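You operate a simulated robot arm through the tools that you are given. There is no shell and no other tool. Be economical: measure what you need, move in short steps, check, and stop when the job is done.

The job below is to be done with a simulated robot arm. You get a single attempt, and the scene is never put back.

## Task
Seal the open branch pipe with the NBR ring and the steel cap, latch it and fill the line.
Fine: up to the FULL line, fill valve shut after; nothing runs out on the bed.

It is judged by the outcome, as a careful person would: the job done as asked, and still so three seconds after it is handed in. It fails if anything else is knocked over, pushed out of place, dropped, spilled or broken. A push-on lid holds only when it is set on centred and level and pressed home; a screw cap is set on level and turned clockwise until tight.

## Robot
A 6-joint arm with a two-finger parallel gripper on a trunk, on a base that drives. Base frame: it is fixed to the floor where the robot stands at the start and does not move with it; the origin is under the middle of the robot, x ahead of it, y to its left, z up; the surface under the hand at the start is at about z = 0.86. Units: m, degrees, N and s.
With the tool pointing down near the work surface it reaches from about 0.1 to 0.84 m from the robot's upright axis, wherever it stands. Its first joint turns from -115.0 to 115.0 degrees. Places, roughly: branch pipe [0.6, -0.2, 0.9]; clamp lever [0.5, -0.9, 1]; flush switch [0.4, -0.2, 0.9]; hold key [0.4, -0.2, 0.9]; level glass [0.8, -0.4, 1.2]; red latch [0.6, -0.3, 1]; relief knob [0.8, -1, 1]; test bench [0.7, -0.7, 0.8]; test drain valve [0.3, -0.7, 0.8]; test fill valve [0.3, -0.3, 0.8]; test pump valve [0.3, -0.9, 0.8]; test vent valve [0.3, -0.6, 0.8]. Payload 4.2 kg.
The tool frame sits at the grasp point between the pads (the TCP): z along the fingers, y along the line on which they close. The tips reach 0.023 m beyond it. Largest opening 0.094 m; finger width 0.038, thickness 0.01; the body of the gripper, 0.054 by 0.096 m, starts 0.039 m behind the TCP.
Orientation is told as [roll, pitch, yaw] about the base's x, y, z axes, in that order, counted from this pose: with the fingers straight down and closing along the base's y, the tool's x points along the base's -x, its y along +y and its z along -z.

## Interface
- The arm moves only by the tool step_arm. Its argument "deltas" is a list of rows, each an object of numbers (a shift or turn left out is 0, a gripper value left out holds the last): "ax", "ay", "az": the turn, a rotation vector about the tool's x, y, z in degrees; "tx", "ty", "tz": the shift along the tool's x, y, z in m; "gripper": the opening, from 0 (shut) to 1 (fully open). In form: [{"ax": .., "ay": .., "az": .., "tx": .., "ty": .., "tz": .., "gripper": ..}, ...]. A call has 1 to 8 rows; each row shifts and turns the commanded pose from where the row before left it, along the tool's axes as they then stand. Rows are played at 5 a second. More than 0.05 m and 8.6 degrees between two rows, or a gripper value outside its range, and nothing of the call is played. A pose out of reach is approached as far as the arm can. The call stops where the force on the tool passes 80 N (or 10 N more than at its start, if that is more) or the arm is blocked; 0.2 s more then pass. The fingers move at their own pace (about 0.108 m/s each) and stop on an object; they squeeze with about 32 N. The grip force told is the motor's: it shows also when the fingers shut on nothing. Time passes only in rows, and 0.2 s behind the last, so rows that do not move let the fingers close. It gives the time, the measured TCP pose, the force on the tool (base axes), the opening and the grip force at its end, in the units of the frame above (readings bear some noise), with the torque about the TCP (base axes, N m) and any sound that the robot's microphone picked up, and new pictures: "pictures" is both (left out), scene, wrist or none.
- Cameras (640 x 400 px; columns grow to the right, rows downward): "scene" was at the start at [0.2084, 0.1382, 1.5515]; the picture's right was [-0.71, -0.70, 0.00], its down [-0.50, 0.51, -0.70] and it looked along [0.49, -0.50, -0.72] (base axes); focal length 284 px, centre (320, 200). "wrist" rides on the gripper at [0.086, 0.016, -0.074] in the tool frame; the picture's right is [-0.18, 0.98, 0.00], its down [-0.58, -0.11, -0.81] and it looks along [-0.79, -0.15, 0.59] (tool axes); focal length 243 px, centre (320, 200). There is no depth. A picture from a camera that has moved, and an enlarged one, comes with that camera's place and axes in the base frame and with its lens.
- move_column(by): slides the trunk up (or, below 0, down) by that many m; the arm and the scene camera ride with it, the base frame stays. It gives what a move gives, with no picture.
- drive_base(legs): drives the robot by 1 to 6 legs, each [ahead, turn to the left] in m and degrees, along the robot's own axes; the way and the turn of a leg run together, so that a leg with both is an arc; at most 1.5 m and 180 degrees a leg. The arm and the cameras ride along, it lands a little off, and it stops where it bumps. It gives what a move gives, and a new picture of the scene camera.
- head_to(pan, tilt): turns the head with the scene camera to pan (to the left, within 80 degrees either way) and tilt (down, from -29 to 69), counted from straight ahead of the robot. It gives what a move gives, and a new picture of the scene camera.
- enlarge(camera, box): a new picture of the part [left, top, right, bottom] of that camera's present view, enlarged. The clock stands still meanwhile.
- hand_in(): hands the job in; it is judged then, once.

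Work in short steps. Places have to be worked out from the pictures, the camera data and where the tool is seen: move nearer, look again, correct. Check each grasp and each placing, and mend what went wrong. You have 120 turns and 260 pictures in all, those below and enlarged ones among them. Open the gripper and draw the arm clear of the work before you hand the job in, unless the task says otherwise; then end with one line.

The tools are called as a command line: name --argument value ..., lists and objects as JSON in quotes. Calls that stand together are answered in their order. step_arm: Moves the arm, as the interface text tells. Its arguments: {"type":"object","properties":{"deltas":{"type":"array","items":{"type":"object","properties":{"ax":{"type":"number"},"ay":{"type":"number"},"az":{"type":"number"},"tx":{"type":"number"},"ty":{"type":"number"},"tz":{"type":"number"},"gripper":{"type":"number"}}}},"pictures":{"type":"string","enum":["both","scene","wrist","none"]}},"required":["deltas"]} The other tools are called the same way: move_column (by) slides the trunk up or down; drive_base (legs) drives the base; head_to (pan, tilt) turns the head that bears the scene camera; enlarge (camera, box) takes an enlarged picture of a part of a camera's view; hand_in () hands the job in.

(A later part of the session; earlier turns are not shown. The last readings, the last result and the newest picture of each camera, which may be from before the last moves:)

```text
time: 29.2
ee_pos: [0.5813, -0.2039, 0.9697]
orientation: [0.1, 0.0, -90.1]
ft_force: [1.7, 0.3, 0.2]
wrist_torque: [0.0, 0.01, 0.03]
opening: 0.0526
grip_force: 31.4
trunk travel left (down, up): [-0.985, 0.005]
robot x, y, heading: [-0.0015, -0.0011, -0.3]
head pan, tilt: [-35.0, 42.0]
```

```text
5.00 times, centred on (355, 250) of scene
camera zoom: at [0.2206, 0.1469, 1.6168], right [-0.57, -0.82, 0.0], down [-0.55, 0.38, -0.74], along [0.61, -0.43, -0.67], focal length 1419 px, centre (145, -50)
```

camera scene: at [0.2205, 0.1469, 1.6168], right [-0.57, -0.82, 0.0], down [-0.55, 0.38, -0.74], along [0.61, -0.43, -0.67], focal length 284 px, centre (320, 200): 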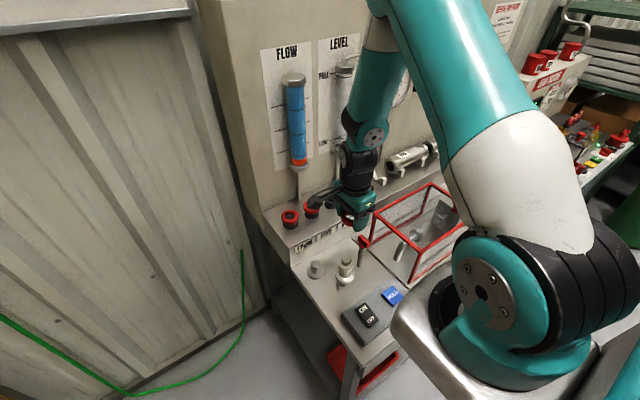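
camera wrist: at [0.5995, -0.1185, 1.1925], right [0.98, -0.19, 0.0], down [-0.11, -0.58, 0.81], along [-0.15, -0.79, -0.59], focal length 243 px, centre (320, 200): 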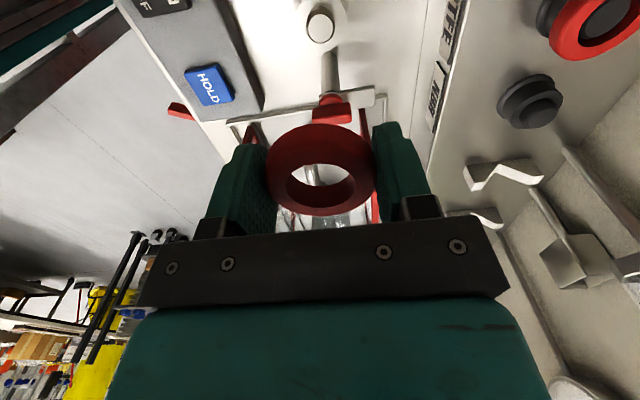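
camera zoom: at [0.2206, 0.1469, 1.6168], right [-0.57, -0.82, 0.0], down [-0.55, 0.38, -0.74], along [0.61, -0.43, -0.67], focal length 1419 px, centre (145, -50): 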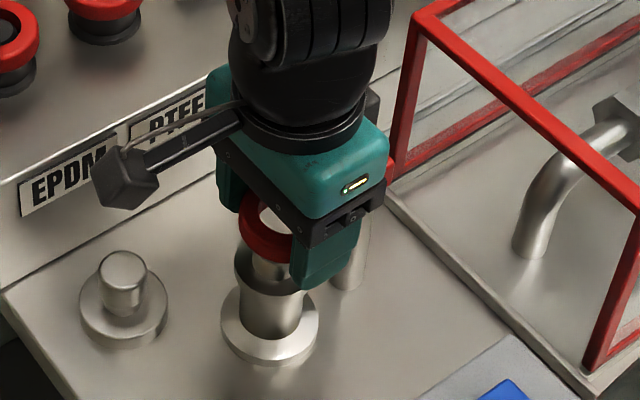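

The ring is centred within ~1–2 mm; I shift +1 mm in x and lower gently over the nose.

step_arm --deltas '[{"ty": 0.0015, "tz": 0.008}, {"tz": 0.008}, {"tz": 0.006}, {"tz": 0.006}, {}]' --pictures "none"

enlarge --camera "wrist" --box '[240, 70, 400, 230]'

enlarge --camera "scene" --box '[310, 210, 400, 290]'

```text
time: 30.4
ee_pos: [0.5834, -0.2042, 0.9412]
orientation: [0.0, 0.2, -90.0]
ft_force: [-0.7, 0.1, 0.3]
wrist_torque: [-0.03, 0.01, -0.03]
opening: 0.0526
grip_force: 31.6
trunk travel left (down, up): [-0.985, 0.005]
robot x, y, heading: [-0.0022, 0.0021, 0.1]
head pan, tilt: [-35.0, 42.0]
```

```text
2.50 times, centred on (320, 150) of wrist
camera zoom: at [0.6002, -0.1185, 1.0163], right [0.98, -0.19, 0.0], down [-0.11, -0.58, 0.81], along [-0.15, -0.79, -0.59], focal length 606 px, centre (320, 325)
```

zoom: 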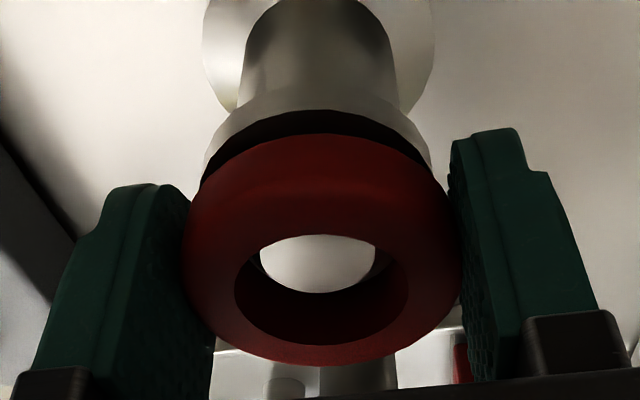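

```text
5.00 times, centred on (355, 250) of scene
camera zoom: at [0.2205, 0.1469, 1.6168], right [-0.57, -0.82, 0.0], down [-0.55, 0.38, -0.74], along [0.61, -0.43, -0.67], focal length 1419 px, centre (145, -50)
```

zoom: 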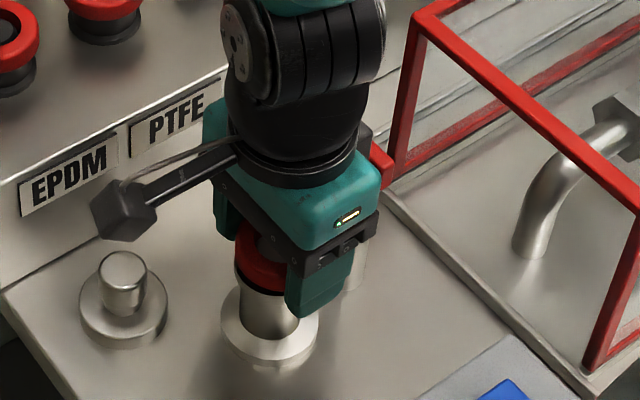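

The nose is entering the hole, centred. I lower further in small steps until contact with the seat.

step_arm --deltas '[{"tz": 0.004}, {"tz": 0.004}, {"tz": 0.003}, {}]' --pictures "none"

enlarge --camera "wrist" --box '[240, 70, 400, 230]'

```text
time: 31.4
ee_pos: [0.585, -0.2022, 0.9333]
orientation: [0.2, -0.1, -90.1]
ft_force: [2.2, 2.4, 46.0]
wrist_torque: [-0.03, 0.14, 0.04]
opening: 0.0529
grip_force: 32.0
trunk travel left (down, up): [-0.985, 0.005]
robot x, y, heading: [0.0001, 0.0015, 0.1]
head pan, tilt: [-35.0, 42.0]
```

```text
2.50 times, centred on (320, 150) of wrist
camera zoom: at [0.6005, -0.1184, 1.0073], right [0.98, -0.18, 0.0], down [-0.11, -0.58, 0.81], along [-0.15, -0.79, -0.59], focal length 606 px, centre (320, 325)
```

zoom: 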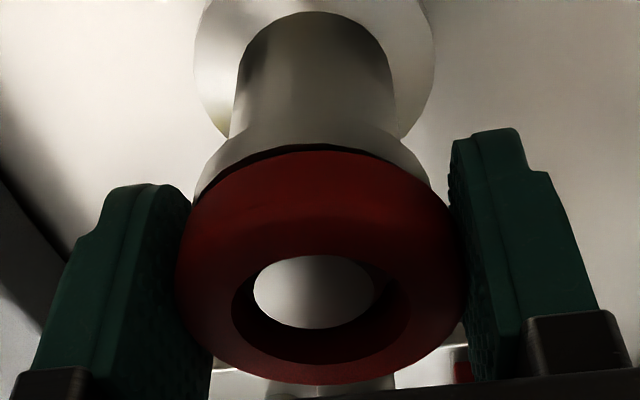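

Contact at 46 N with the nose through the hole: the ring is on the seat. I relax, open, lift and inspect.

step_arm --deltas '[{"tz": -0.002}, {"gripper": 0.75}, {"gripper": 0.75}, {"tz": -0.03}, {"tz": -0.04}, {"tz": -0.04}, {}]' --pictures "none"

enlarge --camera "wrist" --box '[240, 0, 400, 160]'

enlarge --camera "scene" --box '[300, 210, 390, 290]'

```text
time: 33.0
ee_pos: [0.5833, -0.2052, 1.0428]
orientation: [0.0, 0.0, -90.1]
ft_force: [-0.1, -0.9, -0.4]
wrist_torque: [-0.02, 0.03, -0.05]
opening: 0.0705
grip_force: 0.0
trunk travel left (down, up): [-0.985, 0.005]
robot x, y, heading: [0.0003, 0.0003, -0.1]
head pan, tilt: [-35.0, 42.0]
```

```text
2.50 times, centred on (320, 80) of wrist
camera zoom: at [0.6004, -0.1185, 1.1184], right [0.98, -0.19, 0.0], down [-0.11, -0.58, 0.81], along [-0.15, -0.79, -0.59], focal length 606 px, centre (320, 500)
```

zoom: 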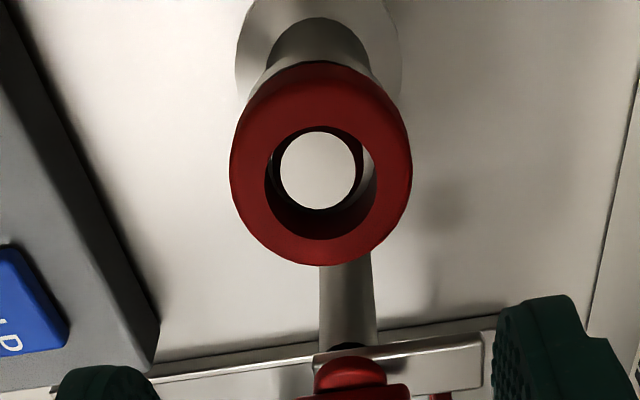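

```text
5.00 times, centred on (345, 250) of scene
camera zoom: at [0.2204, 0.147, 1.6168], right [-0.57, -0.82, 0.0], down [-0.55, 0.38, -0.74], along [0.61, -0.43, -0.67], focal length 1419 px, centre (195, -50)
```

zoom: 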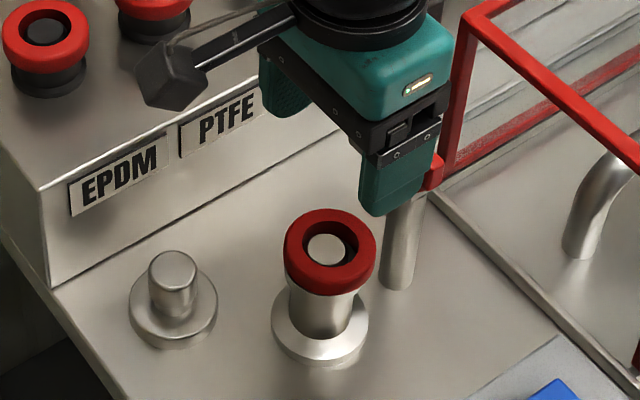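

The ring sits flat and centred on the pipe. The cap's knob is at ≈(0.639,-0.135), top z≈0.908; I move over it with the same yaw and look.

step_arm --deltas '[{"tx": 0.035, "ty": 0.028, "gripper": 0.6}, {"tx": 0.035, "ty": 0.028}, {"tz": 0.03}, {}]'

enlarge --camera "wrist" --box '[240, 0, 400, 160]'

enlarge --camera "scene" --box '[280, 190, 390, 290]'

```text
time: 34.0
ee_pos: [0.6391, -0.1347, 1.0121]
orientation: [0.0, 0.1, -90.1]
ft_force: [-1.0, 0.2, 0.1]
wrist_torque: [0.03, -0.01, 0.01]
opening: 0.0565
grip_force: 0.1
trunk travel left (down, up): [-0.985, 0.005]
robot x, y, heading: [0.0014, 0.0001, -0.1]
head pan, tilt: [-35.0, 42.0]
camera scene: at [0.2205, 0.1471, 1.6168], right [-0.57, -0.82, 0.0], down [-0.55, 0.38, -0.74], along [0.61, -0.43, -0.67], focal length 284 px, centre (320, 200)
camera wrist: at [0.6562, -0.0486, 1.0874], right [0.98, -0.19, 0.0], down [-0.11, -0.58, 0.81], along [-0.15, -0.79, -0.59], focal length 243 px, centre (320, 200)
```

scene: 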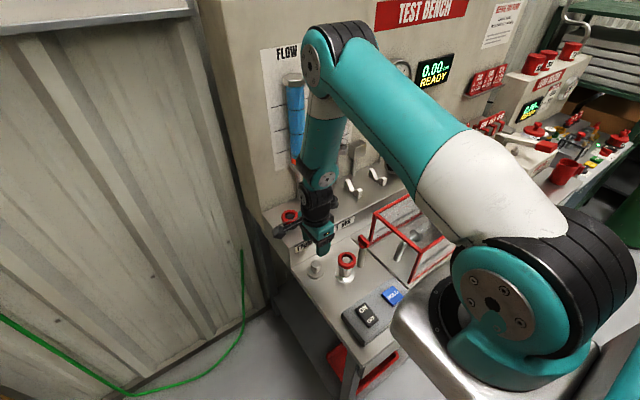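
wrist: 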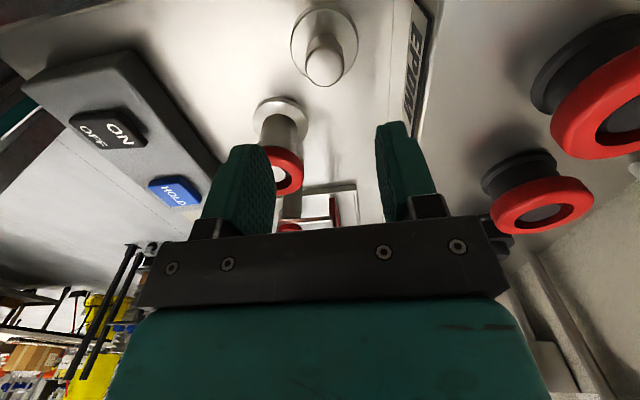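

```text
2.50 times, centred on (320, 80) of wrist
camera zoom: at [0.6562, -0.0486, 1.0874], right [0.98, -0.19, 0.0], down [-0.11, -0.58, 0.81], along [-0.15, -0.79, -0.59], focal length 606 px, centre (320, 500)
```

zoom: 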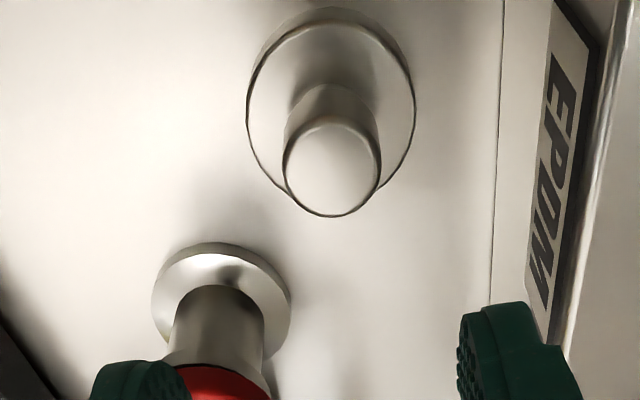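

```text
4.00 times, centred on (335, 240) of scene
camera zoom: at [0.2205, 0.1471, 1.6168], right [-0.57, -0.82, 0.0], down [-0.55, 0.38, -0.74], along [0.61, -0.43, -0.67], focal length 1135 px, centre (260, 40)
```

zoom: 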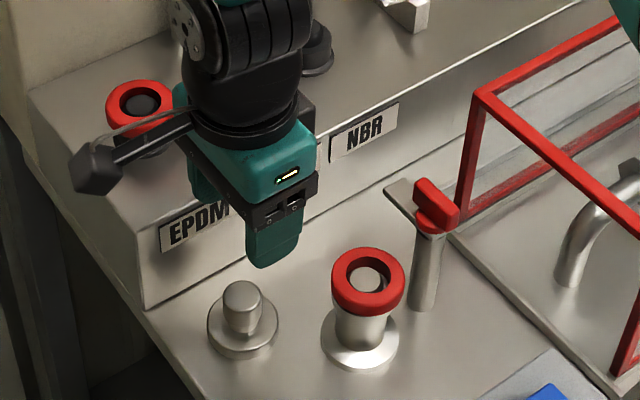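

Refined knob position: (0.643,-0.134,0.903). I shift +4 mm in x and descend around the knob.

step_arm --deltas '[{"ty": 0.004, "tz": 0.035}, {"tz": 0.04}, {"tz": 0.02}, {"tz": 0.01}, {}]'

enlarge --camera "scene" --box '[280, 190, 390, 290]'

```text
time: 35.2
ee_pos: [0.6439, -0.1334, 0.9067]
orientation: [0.0, 0.2, -90.1]
ft_force: [-0.1, -0.1, -1.0]
wrist_torque: [0.02, 0.04, 0.0]
opening: 0.0563
grip_force: 0.1
trunk travel left (down, up): [-0.985, 0.005]
robot x, y, heading: [-0.0016, -0.0015, -0.0]
head pan, tilt: [-35.0, 42.0]
camera scene: at [0.2205, 0.147, 1.6168], right [-0.57, -0.82, 0.0], down [-0.55, 0.38, -0.74], along [0.61, -0.43, -0.67], focal length 284 px, centre (320, 200)
camera wrist: at [0.6609, -0.0484, 0.9823], right [0.98, -0.18, 0.0], down [-0.11, -0.58, 0.81], along [-0.15, -0.79, -0.59], focal length 243 px, centre (320, 200)
```

scene: 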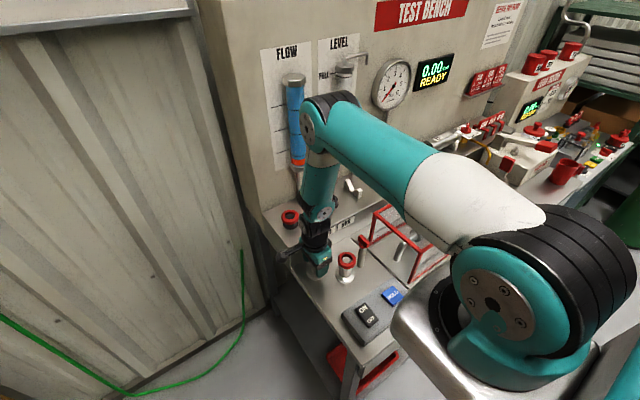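
wrist: 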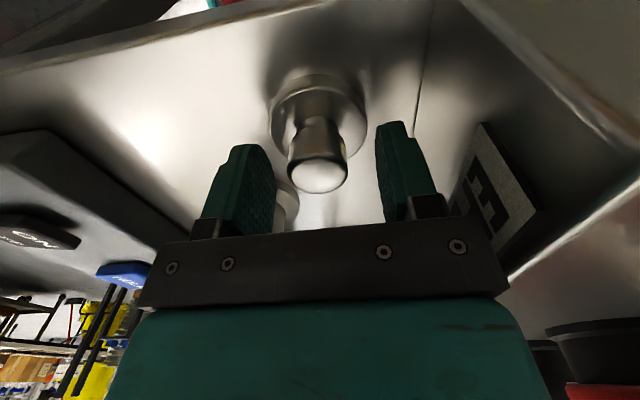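

```text
4.00 times, centred on (335, 240) of scene
camera zoom: at [0.2205, 0.147, 1.6168], right [-0.57, -0.82, 0.0], down [-0.55, 0.38, -0.74], along [0.61, -0.43, -0.67], focal length 1135 px, centre (260, 40)
```

zoom: 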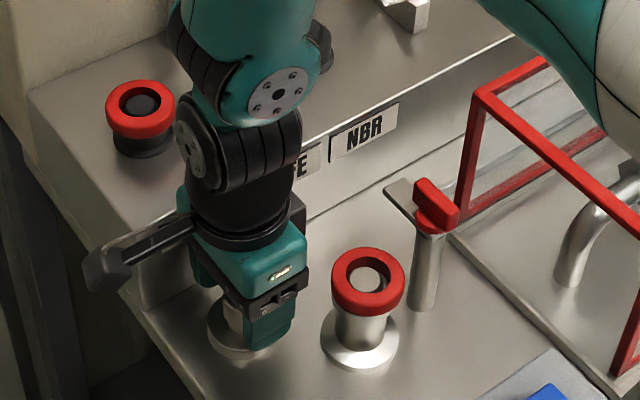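

The knob is centred between the fingers. I lower 6 mm more and close.

step_arm --deltas '[{"tz": 0.003}, {"tz": 0.003}, {"gripper": 0.4}, {"gripper": 0.2}, {"gripper": 0.2}, {}]'

```text
time: 36.6
ee_pos: [0.6432, -0.135, 0.8999]
orientation: [0.0, 0.1, -90.1]
ft_force: [-0.3, -0.7, -0.2]
wrist_torque: [-0.04, 0.0, 0.0]
opening: 0.0277
grip_force: 31.7
trunk travel left (down, up): [-0.985, 0.005]
robot x, y, heading: [-0.0004, 0.0019, -0.2]
head pan, tilt: [-35.0, 42.0]
camera scene: at [0.2205, 0.147, 1.6168], right [-0.57, -0.82, 0.0], down [-0.55, 0.38, -0.74], along [0.61, -0.43, -0.67], focal length 284 px, centre (320, 200)
camera wrist: at [0.6608, -0.0486, 0.9763], right [0.98, -0.19, 0.0], down [-0.11, -0.58, 0.81], along [-0.15, -0.79, -0.59], focal length 243 px, centre (320, 200)
```

scene: 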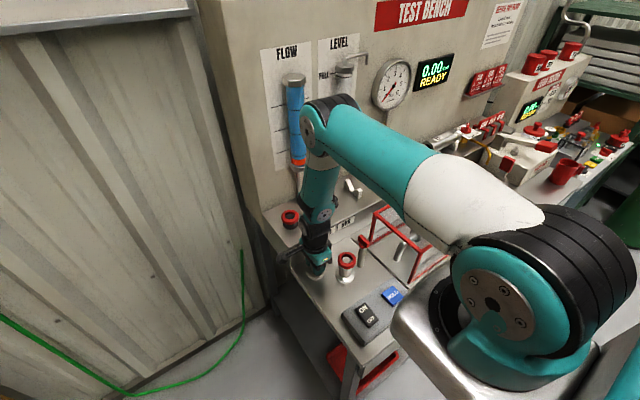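
wrist: 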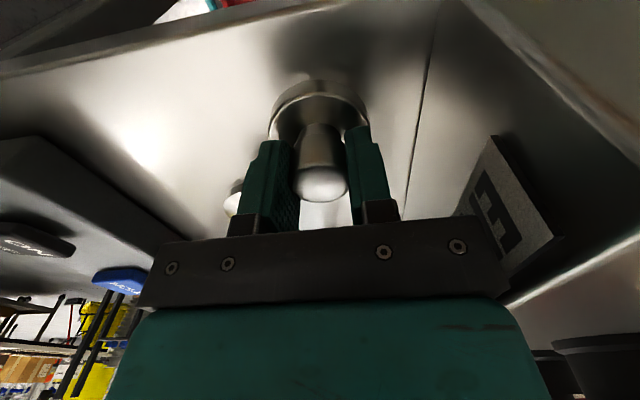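

Knob gripped at 0.0277 m. I lift and inspect.

step_arm --deltas '[{"tz": -0.02}, {"tz": -0.04}, {"tz": -0.04}, {"tz": -0.03}, {}]'

enlarge --camera "scene" --box '[280, 190, 390, 290]'

enlarge --camera "wrist" --box '[220, 60, 420, 230]'

```text
time: 37.9
ee_pos: [0.6441, -0.1333, 1.0326]
orientation: [0.0, 0.1, -90.1]
ft_force: [0.4, 0.3, -0.3]
wrist_torque: [-0.02, -0.01, 0.03]
opening: 0.0275
grip_force: 32.2
trunk travel left (down, up): [-0.985, 0.005]
robot x, y, heading: [0.0019, 0.0016, -0.0]
head pan, tilt: [-35.0, 42.0]
camera scene: at [0.2204, 0.147, 1.6168], right [-0.57, -0.82, 0.0], down [-0.55, 0.38, -0.74], along [0.61, -0.43, -0.67], focal length 284 px, centre (320, 200)
camera wrist: at [0.6611, -0.0488, 1.1068], right [0.98, -0.19, 0.0], down [-0.11, -0.58, 0.81], along [-0.15, -0.79, -0.59], focal length 243 px, centre (320, 200)
```

scene: 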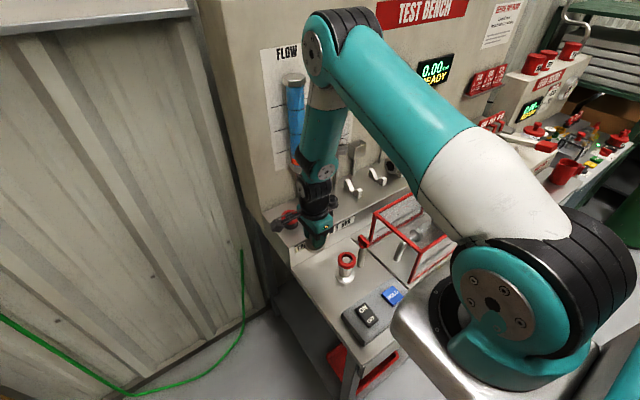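
wrist: 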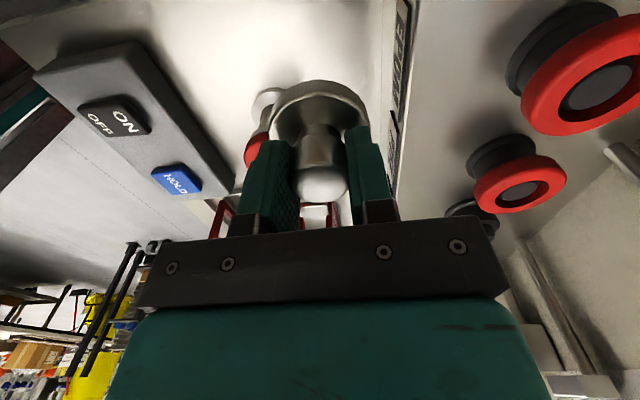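

```text
4.00 times, centred on (335, 240) of scene
camera zoom: at [0.2204, 0.147, 1.6168], right [-0.57, -0.82, 0.0], down [-0.55, 0.38, -0.74], along [0.61, -0.43, -0.67], focal length 1135 px, centre (260, 40)
```

zoom: 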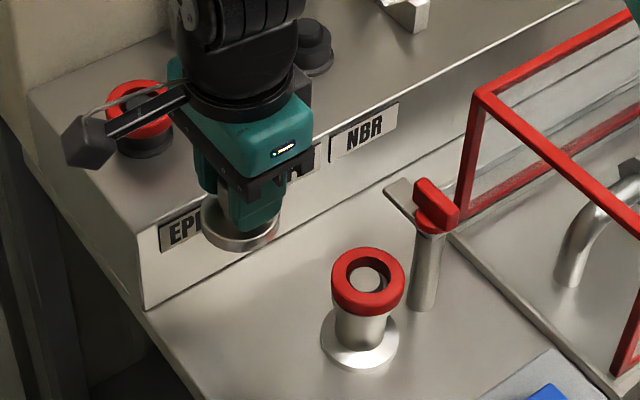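

```text
2.35 times, centred on (320, 145) of wrist
camera zoom: at [0.6611, -0.0488, 1.1068], right [0.98, -0.19, 0.0], down [-0.11, -0.58, 0.81], along [-0.15, -0.79, -0.59], focal length 571 px, centre (320, 329)
```

zoom: 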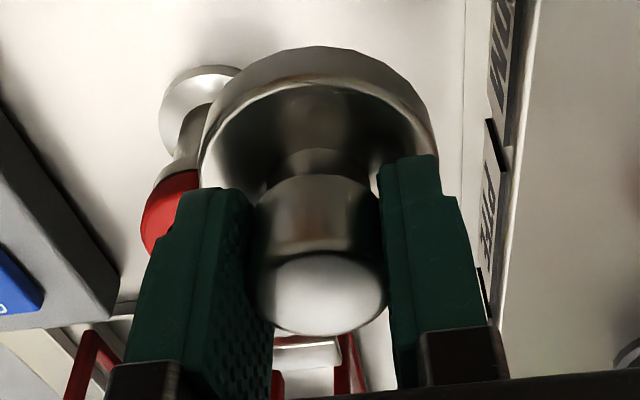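

The cap hangs level, centred in the jaws. I move it over the pipe at (0.583,-0.204), hovering about 15 mm above the ring, and check the alignment.

step_arm --deltas '[{"tx": -0.03, "ty": -0.025}, {"tx": -0.03, "ty": -0.025}, {"tx": -0.011, "ty": -0.0105}, {"tz": 0.02}, {"tz": 0.015}, {}]'

enlarge --camera "scene" --box '[310, 210, 390, 290]'

enlarge --camera "wrist" --box '[220, 40, 420, 230]'

```text
time: 39.2
ee_pos: [0.5831, -0.2065, 0.9964]
orientation: [0.0, 0.0, -90.1]
ft_force: [0.0, 0.2, -0.9]
wrist_torque: [0.05, -0.01, -0.03]
opening: 0.0275
grip_force: 32.5
trunk travel left (down, up): [-0.985, 0.005]
robot x, y, heading: [0.0011, -0.0027, -0.1]
head pan, tilt: [-35.0, 42.0]
camera scene: at [0.2206, 0.1469, 1.6168], right [-0.57, -0.82, 0.0], down [-0.55, 0.38, -0.74], along [0.61, -0.43, -0.67], focal length 284 px, centre (320, 200)
camera wrist: at [0.5996, -0.1198, 1.071], right [0.98, -0.19, 0.0], down [-0.11, -0.58, 0.81], along [-0.15, -0.79, -0.59], focal length 243 px, centre (320, 200)
```

scene: 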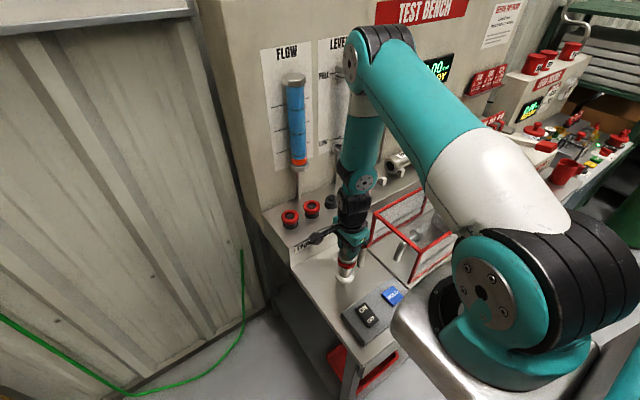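
wrist: 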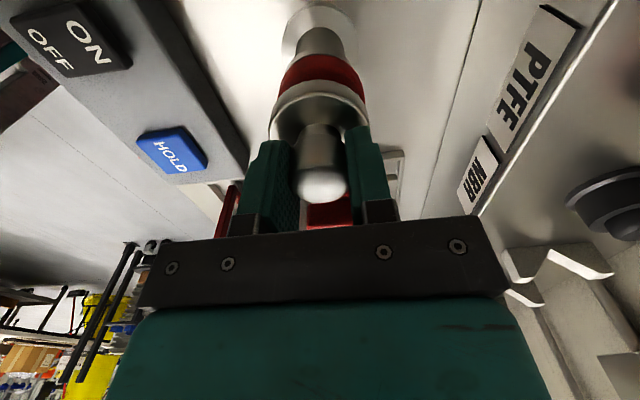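

```text
5.00 times, centred on (350, 250) of scene
camera zoom: at [0.2206, 0.1469, 1.6168], right [-0.57, -0.82, 0.0], down [-0.55, 0.38, -0.74], along [0.61, -0.43, -0.67], focal length 1419 px, centre (170, -50)
```

zoom: 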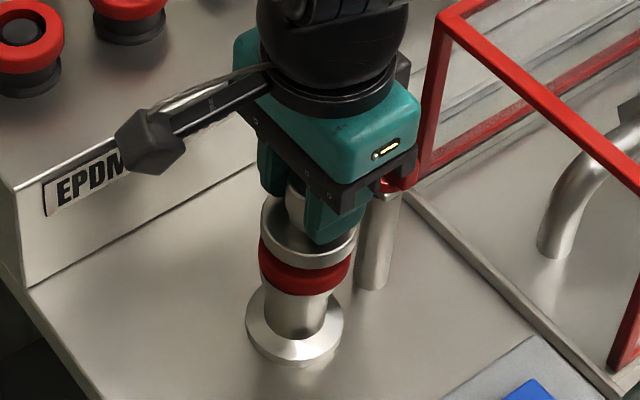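

```text
2.11 times, centred on (320, 135) of wrist
camera zoom: at [0.5996, -0.1198, 1.071], right [0.98, -0.19, 0.0], down [-0.11, -0.58, 0.81], along [-0.15, -0.79, -0.59], focal length 511 px, centre (320, 337)
```

zoom: 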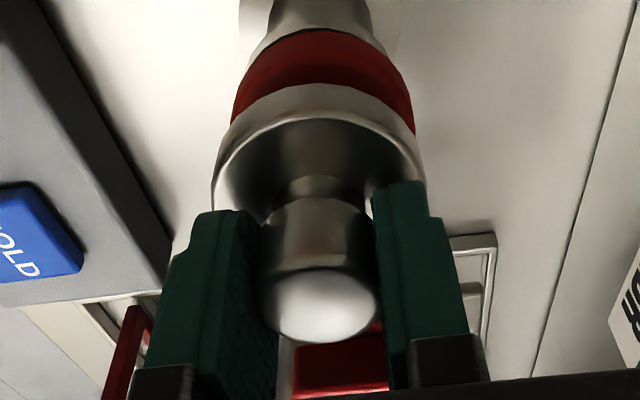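

Alignment checks out to about 1 mm in both views; I nudge +1 mm in x and lower gently toward contact.

step_arm --deltas '[{"ty": 0.001, "tz": 0.006}, {"tz": 0.004}, {"tz": 0.003}, {}]' --pictures "none"

enlarge --camera "scene" --box '[325, 235, 375, 285]'

enlarge --camera "wrist" --box '[240, 40, 400, 180]'

```text
time: 40.2
ee_pos: [0.584, -0.2056, 0.983]
orientation: [0.0, 0.1, -90.2]
ft_force: [0.0, 0.8, -0.8]
wrist_torque: [-0.01, -0.02, -0.02]
opening: 0.0275
grip_force: 31.8
trunk travel left (down, up): [-0.985, 0.005]
robot x, y, heading: [-0.0015, -0.0002, 0.1]
head pan, tilt: [-35.0, 42.0]
```

```text
8.00 times, centred on (350, 260) of scene
camera zoom: at [0.2205, 0.1469, 1.6168], right [-0.57, -0.82, 0.0], down [-0.55, 0.38, -0.74], along [0.61, -0.43, -0.67], focal length 2270 px, centre (80, -280)
```

zoom: 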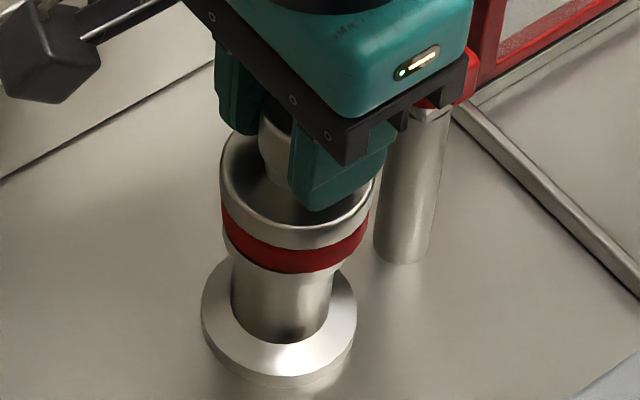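

```text
2.86 times, centred on (320, 110) of wrist
camera zoom: at [0.6011, -0.1193, 1.0583], right [0.98, -0.19, 0.0], down [-0.11, -0.58, 0.81], along [-0.15, -0.79, -0.59], focal length 693 px, centre (320, 457)
```

zoom: 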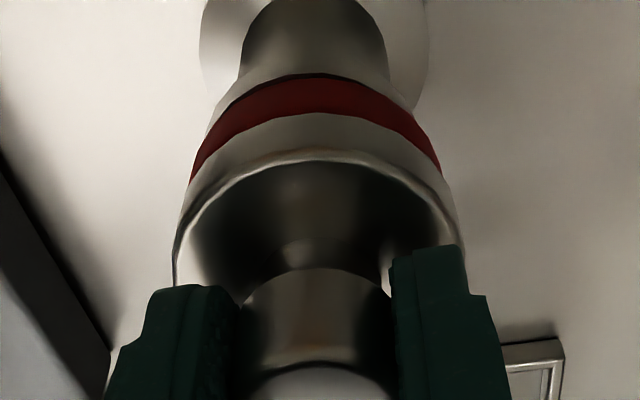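

Good alignment. I lower to contact and press.

step_arm --deltas '[{"tz": 0.003}, {"tz": 0.003}, {"tz": 0.003}, {}]' --pictures "none"

enlarge --camera "scene" --box '[325, 235, 375, 285]'

enlarge --camera "wrist" --box '[240, 40, 400, 180]'

```text
time: 41.2
ee_pos: [0.5838, -0.205, 0.976]
orientation: [0.1, 0.0, -90.0]
ft_force: [-1.5, 0.4, 22.4]
wrist_torque: [-0.05, -0.01, -0.07]
opening: 0.0274
grip_force: 32.0
trunk travel left (down, up): [-0.985, 0.005]
robot x, y, heading: [-0.0001, 0.0009, 0.0]
head pan, tilt: [-35.0, 42.0]
```

```text
8.00 times, centred on (350, 260) of scene
camera zoom: at [0.2196, 0.1472, 1.617], right [-0.57, -0.82, 0.0], down [-0.55, 0.38, -0.74], along [0.61, -0.43, -0.67], focal length 2270 px, centre (80, -280)
```

zoom: 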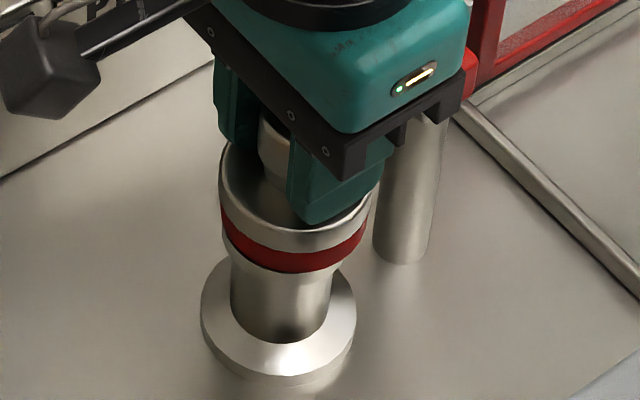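

```text
2.86 times, centred on (320, 110) of wrist
camera zoom: at [0.6008, -0.1194, 1.0502], right [0.98, -0.19, 0.0], down [-0.11, -0.58, 0.81], along [-0.15, -0.79, -0.59], focal length 693 px, centre (320, 457)
```

zoom: 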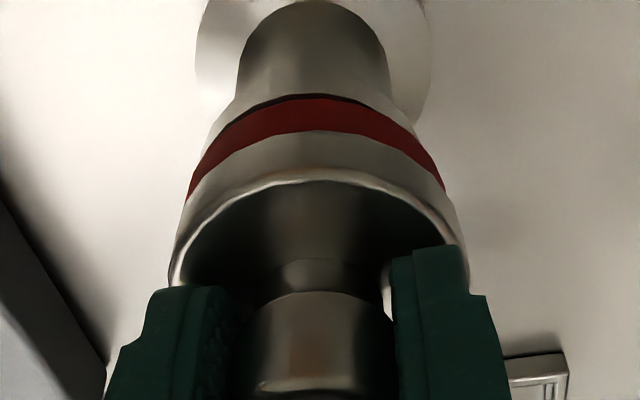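

Contact at 22 N, level. I press down a little more to seat it.

step_arm --deltas '[{"tz": 0.003}, {"tz": 0.003}, {"tz": 0.003}, {}]' --pictures "none"

enlarge --camera "scene" --box '[325, 225, 385, 285]'

```text
time: 41.9
ee_pos: [0.5836, -0.2048, 0.9748]
orientation: [0.2, 0.1, -90.3]
ft_force: [-12.6, 3.8, 57.3]
wrist_torque: [0.2, 0.64, 0.01]
opening: 0.0275
grip_force: 32.3
trunk travel left (down, up): [-0.985, 0.005]
robot x, y, heading: [-0.0019, 0.0004, -0.1]
head pan, tilt: [-35.0, 42.0]
stopped in row 3: the force on the tool passed its limit at 87 N (the readings are from after the stop); the commanded pose is now the measured one
```

```text
6.67 times, centred on (355, 255) of scene
camera zoom: at [0.2173, 0.148, 1.6174], right [-0.57, -0.82, 0.0], down [-0.55, 0.38, -0.74], along [0.61, -0.43, -0.67], focal length 1892 px, centre (87, -167)
```

zoom: 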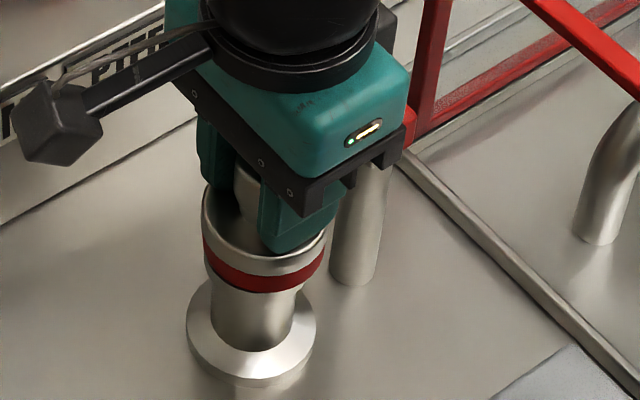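

Pressed to 87 N with no further travel: home. I relax, release, and lift clear to inspect the cap and latch heights.

step_arm --deltas '[{"tz": -0.002}, {"gripper": 0.6}, {"gripper": 0.6}, {"tz": -0.03}, {"tz": -0.03}, {"tz": -0.03, "tx": 0.02}, {"tx": 0.04}, {}]'

enlarge --camera "scene" --box '[315, 215, 395, 285]'

enlarge --camera "wrist" --box '[220, 0, 420, 170]'

```text
time: 43.7
ee_pos: [0.5848, -0.146, 1.0639]
orientation: [0.2, 0.0, -90.1]
ft_force: [0.2, 0.6, 0.1]
wrist_torque: [-0.03, 0.01, 0.0]
opening: 0.0563
grip_force: 0.1
trunk travel left (down, up): [-0.985, 0.005]
robot x, y, heading: [0.0005, -0.0008, -0.1]
head pan, tilt: [-35.0, 42.0]
camera scene: at [0.2204, 0.1471, 1.6168], right [-0.57, -0.82, 0.0], down [-0.55, 0.38, -0.74], along [0.61, -0.43, -0.67], focal length 284 px, centre (320, 200)
camera wrist: at [0.6012, -0.0602, 1.1389], right [0.98, -0.19, 0.0], down [-0.11, -0.58, 0.81], along [-0.15, -0.79, -0.59], focal length 243 px, centre (320, 200)
```

scene: 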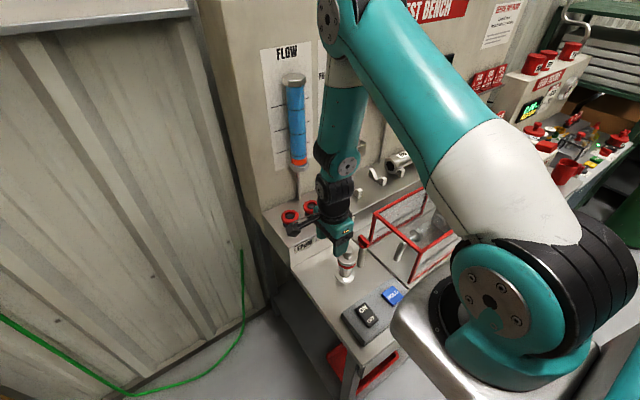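
wrist: 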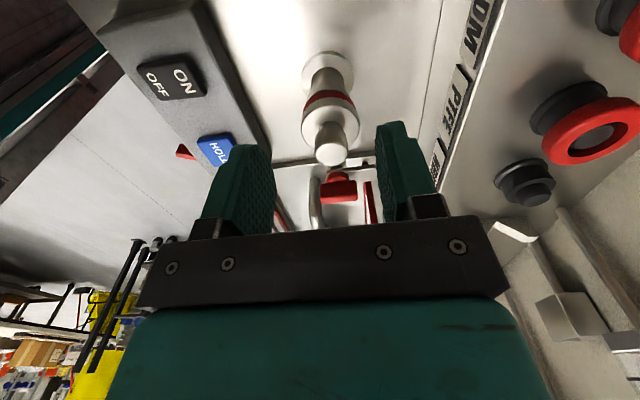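

```text
5.71 times, centred on (355, 250) of scene
camera zoom: at [0.2204, 0.1471, 1.6168], right [-0.57, -0.82, 0.0], down [-0.55, 0.38, -0.74], along [0.61, -0.43, -0.67], focal length 1622 px, centre (120, -86)
```

zoom: 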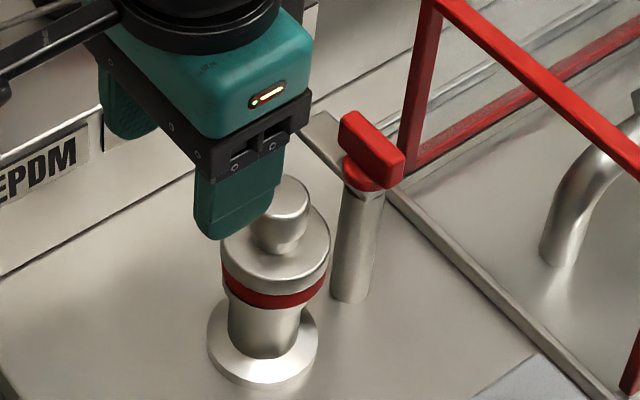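

```text
2.35 times, centred on (320, 85) of wrist
camera zoom: at [0.6012, -0.0602, 1.1389], right [0.98, -0.19, 0.0], down [-0.11, -0.58, 0.81], along [-0.15, -0.79, -0.59], focal length 571 px, centre (320, 471)
```

zoom: 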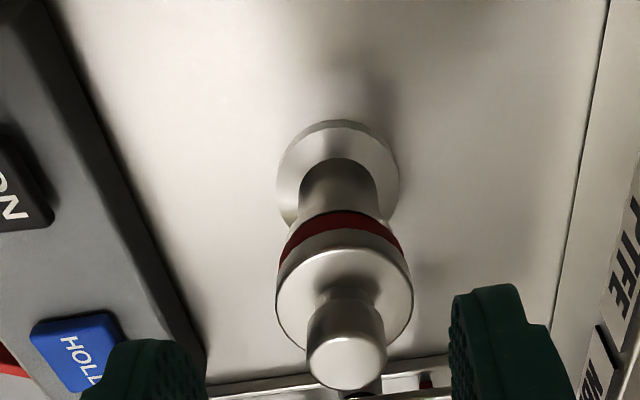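

The cap sits level on the ring. The latch post is at ≈(0.576,-0.26) with its arm pointing +x and a red fin along x; it must swing CCW over the cap. I rotate back to yaw 0 so the fingers close along y on the fin.

step_arm --deltas '[{"tz": -0.04}, {"tz": -0.02, "az": -7.5}, {"az": -7.5}, {"az": -7.5}, {"az": -7.5}, {"az": -7.5}, {"az": -7.5}, {"az": -7.5}]' --pictures "none"

step_arm --deltas '[{"az": -7.5}, {"az": -7.5}, {"az": -7.5}, {"az": -7.5}, {"az": -7.5}, {"ty": -0.04}, {"ty": -0.04}, {"ty": -0.035, "tx": 0.01}]'

enlarge --camera "wrist" --box '[220, 0, 420, 170]'

```text
time: 45.5
ee_pos: [0.5853, -0.1449, 1.1244]
orientation: [0.1, -0.1, -37.4]
ft_force: [-0.5, 0.4, -0.6]
wrist_torque: [-0.01, -0.02, 0.01]
opening: 0.0563
grip_force: 0.1
trunk travel left (down, up): [-0.985, 0.005]
robot x, y, heading: [-0.0008, -0.0011, -0.3]
head pan, tilt: [-35.0, 42.0]
```

```text
time: 47.3
ee_pos: [0.5759, -0.2611, 1.1244]
orientation: [0.0, -0.2, 0.0]
ft_force: [1.6, 0.6, -0.1]
wrist_torque: [0.0, 0.0, 0.04]
opening: 0.0567
grip_force: 0.2
trunk travel left (down, up): [-0.985, 0.005]
robot x, y, heading: [0.0003, -0.0015, -0.5]
head pan, tilt: [-35.0, 42.0]
camera scene: at [0.2206, 0.1474, 1.6167], right [-0.57, -0.82, 0.0], down [-0.55, 0.38, -0.74], along [0.61, -0.43, -0.67], focal length 284 px, centre (320, 200)
camera wrist: at [0.49, -0.2457, 1.1985], right [0.18, 0.98, 0.0], down [0.58, -0.11, 0.81], along [0.79, -0.15, -0.59], focal length 243 px, centre (320, 200)
```

scene: 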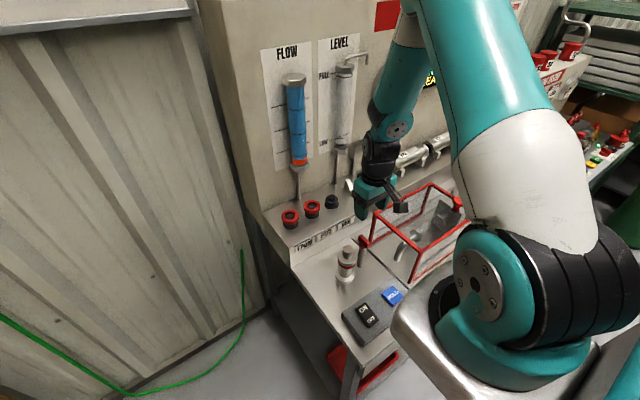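
wrist: 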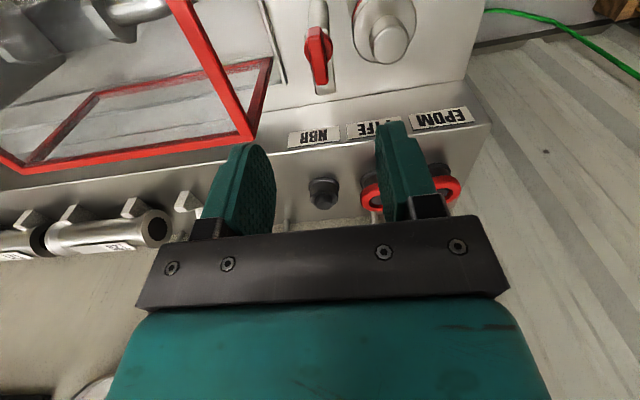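

```text
2.35 times, centred on (320, 85) of wrist
camera zoom: at [0.49, -0.2457, 1.1985], right [0.18, 0.98, 0.0], down [0.58, -0.11, 0.81], along [0.79, -0.15, -0.59], focal length 571 px, centre (320, 471)
```

zoom: 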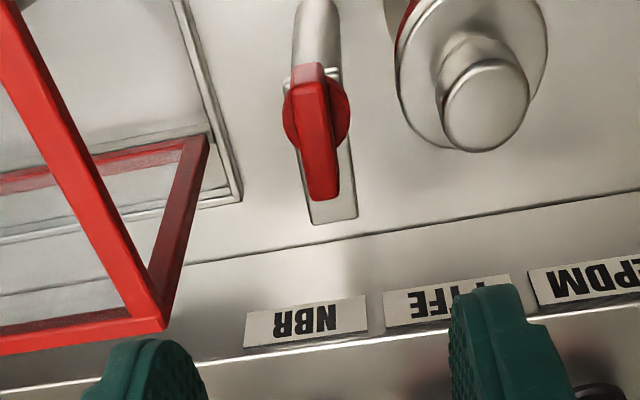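

The latch axis is ≈(0.575,-0.263), with a ~10 mm thick fin between z≈0.98 and 1.003. I descend to just around the fin and check.

step_arm --deltas '[{"ty": -0.002, "tz": 0.04, "gripper": 0.4}, {"tz": 0.04}, {"tz": 0.025}, {}]'

enlarge --camera "wrist" --box '[220, 60, 420, 230]'

enlarge --camera "scene" --box '[325, 215, 395, 285]'

```text
time: 48.3
ee_pos: [0.5755, -0.2627, 1.0175]
orientation: [0.0, -0.1, -0.2]
ft_force: [-0.3, -0.6, 0.3]
wrist_torque: [0.01, 0.02, 0.01]
opening: 0.0377
grip_force: 0.0
trunk travel left (down, up): [-0.985, 0.005]
robot x, y, heading: [0.001, -0.0042, 0.0]
head pan, tilt: [-35.0, 42.0]
camera scene: at [0.2206, 0.1469, 1.6168], right [-0.57, -0.82, 0.0], down [-0.55, 0.38, -0.74], along [0.61, -0.43, -0.67], focal length 284 px, centre (320, 200)
camera wrist: at [0.4893, -0.2475, 1.0924], right [0.18, 0.98, 0.0], down [0.58, -0.11, 0.81], along [0.79, -0.15, -0.59], focal length 243 px, centre (320, 200)
```

scene: 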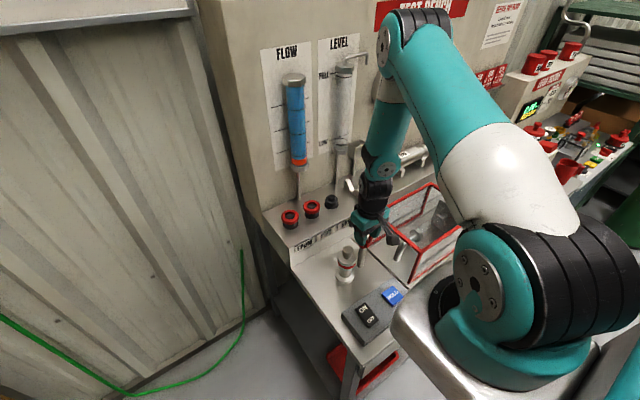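
wrist: 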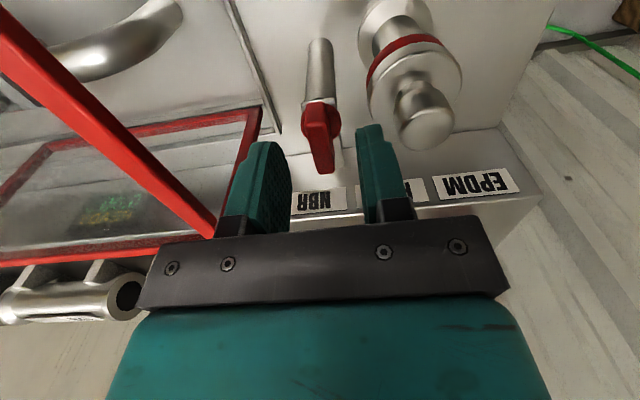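

```text
2.35 times, centred on (320, 145) of wrist
camera zoom: at [0.4893, -0.2475, 1.0924], right [0.18, 0.98, 0.0], down [0.58, -0.11, 0.81], along [0.79, -0.15, -0.59], focal length 571 px, centre (320, 329)
```

zoom: 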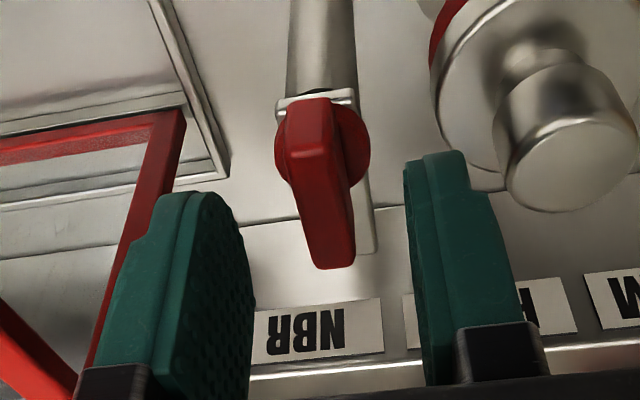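

```text
5.71 times, centred on (360, 250) of scene
camera zoom: at [0.2206, 0.1469, 1.6168], right [-0.57, -0.82, 0.0], down [-0.55, 0.38, -0.74], along [0.61, -0.43, -0.67], focal length 1622 px, centre (91, -86)
```

zoom: 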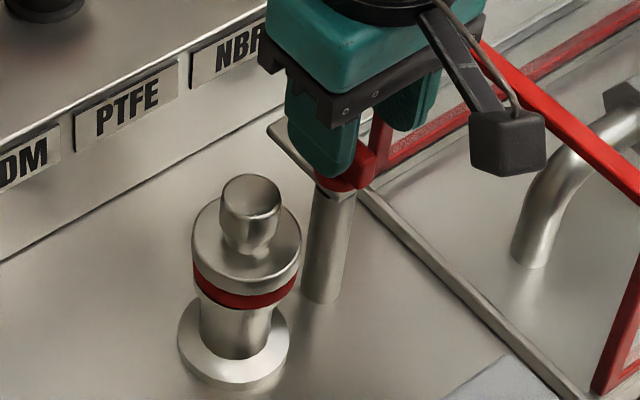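

The fin lies between the fingers. I lower 9 mm and close on it.

step_arm --deltas '[{"tz": 0.005, "ty": -0.0005}, {"tz": 0.004}, {"gripper": 0.2}, {"gripper": 0.05}, {"gripper": 0.05}, {}]'

enlarge --camera "wrist" --box '[220, 60, 420, 230]'

```text
time: 49.7
ee_pos: [0.5759, -0.2626, 1.01]
orientation: [0.0, -0.2, 0.0]
ft_force: [-0.9, -2.0, -3.1]
wrist_torque: [-0.07, -0.38, -0.02]
opening: 0.0118
grip_force: 44.9
trunk travel left (down, up): [-0.985, 0.005]
robot x, y, heading: [-0.0007, 0.0014, -0.1]
head pan, tilt: [-35.0, 42.0]
camera scene: at [0.2205, 0.1468, 1.6168], right [-0.57, -0.82, 0.0], down [-0.55, 0.38, -0.74], along [0.61, -0.43, -0.67], focal length 284 px, centre (320, 200)
camera wrist: at [0.4894, -0.2481, 1.0838], right [0.19, 0.98, 0.0], down [0.58, -0.11, 0.81], along [0.79, -0.15, -0.59], focal length 243 px, centre (320, 200)
```

scene: 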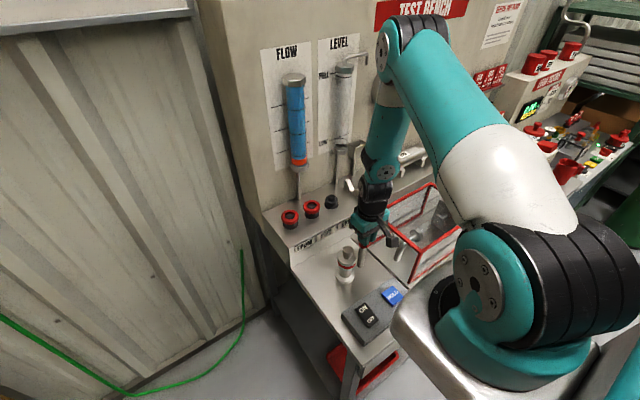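
wrist: 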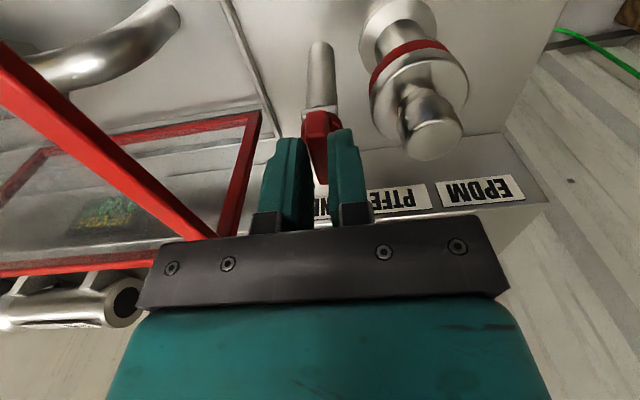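

```text
2.35 times, centred on (320, 145) of wrist
camera zoom: at [0.4894, -0.2481, 1.0838], right [0.19, 0.98, 0.0], down [0.58, -0.11, 0.81], along [0.79, -0.15, -0.59], focal length 571 px, centre (320, 329)
```

zoom: 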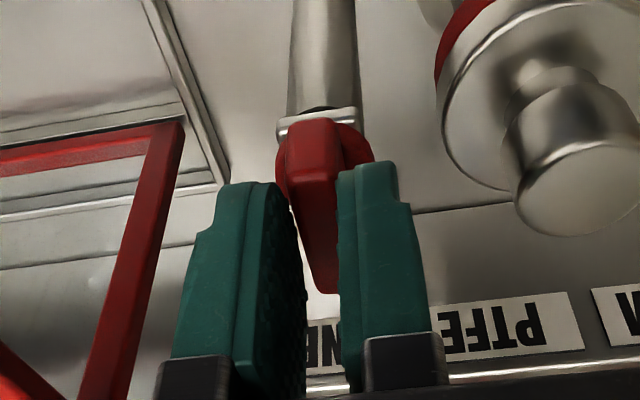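

Gripped (11.8 mm, 45 N). I turn CCW 32° and check torque and pictures.

step_arm --deltas '[{"az": -8}, {"az": -8}, {"az": -8}, {"az": -8}, {}]' --pictures "none"

enlarge --camera "scene" --box '[325, 215, 395, 285]'

enlarge --camera "wrist" --box '[220, 0, 520, 230]'

```text
time: 50.9
ee_pos: [0.576, -0.2678, 1.0088]
orientation: [-0.6, 0.1, 32.0]
ft_force: [1.3, -37.4, -6.6]
wrist_torque: [-0.17, -1.0, -0.24]
opening: 0.0117
grip_force: 44.7
trunk travel left (down, up): [-0.985, 0.005]
robot x, y, heading: [-0.0013, 0.0016, -0.2]
head pan, tilt: [-35.0, 42.0]
```

```text
5.71 times, centred on (360, 250) of scene
camera zoom: at [0.2209, 0.1441, 1.617], right [-0.58, -0.82, 0.0], down [-0.55, 0.39, -0.74], along [0.61, -0.43, -0.67], focal length 1622 px, centre (91, -86)
```

zoom: 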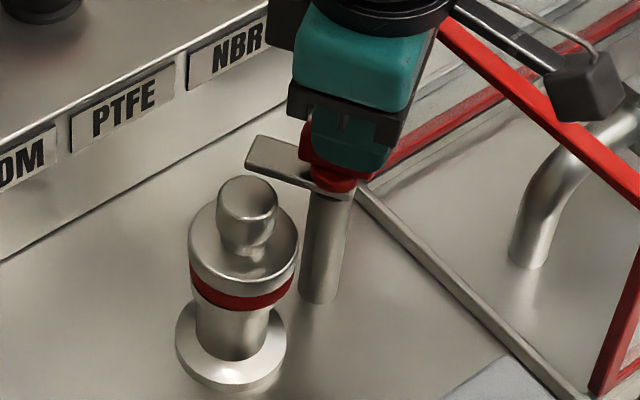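

```text
1.74 times, centred on (370, 115) of wrist
camera zoom: at [0.4949, -0.2996, 1.0839], right [-0.36, 0.93, -0.01], down [0.55, 0.22, 0.81], along [0.75, 0.29, -0.59], focal length 422 px, centre (233, 348)
```

zoom: 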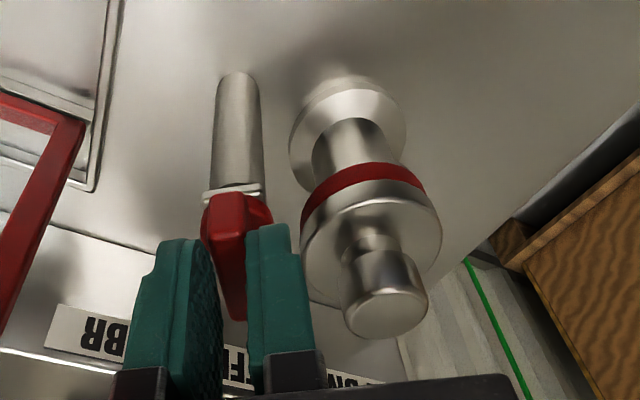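

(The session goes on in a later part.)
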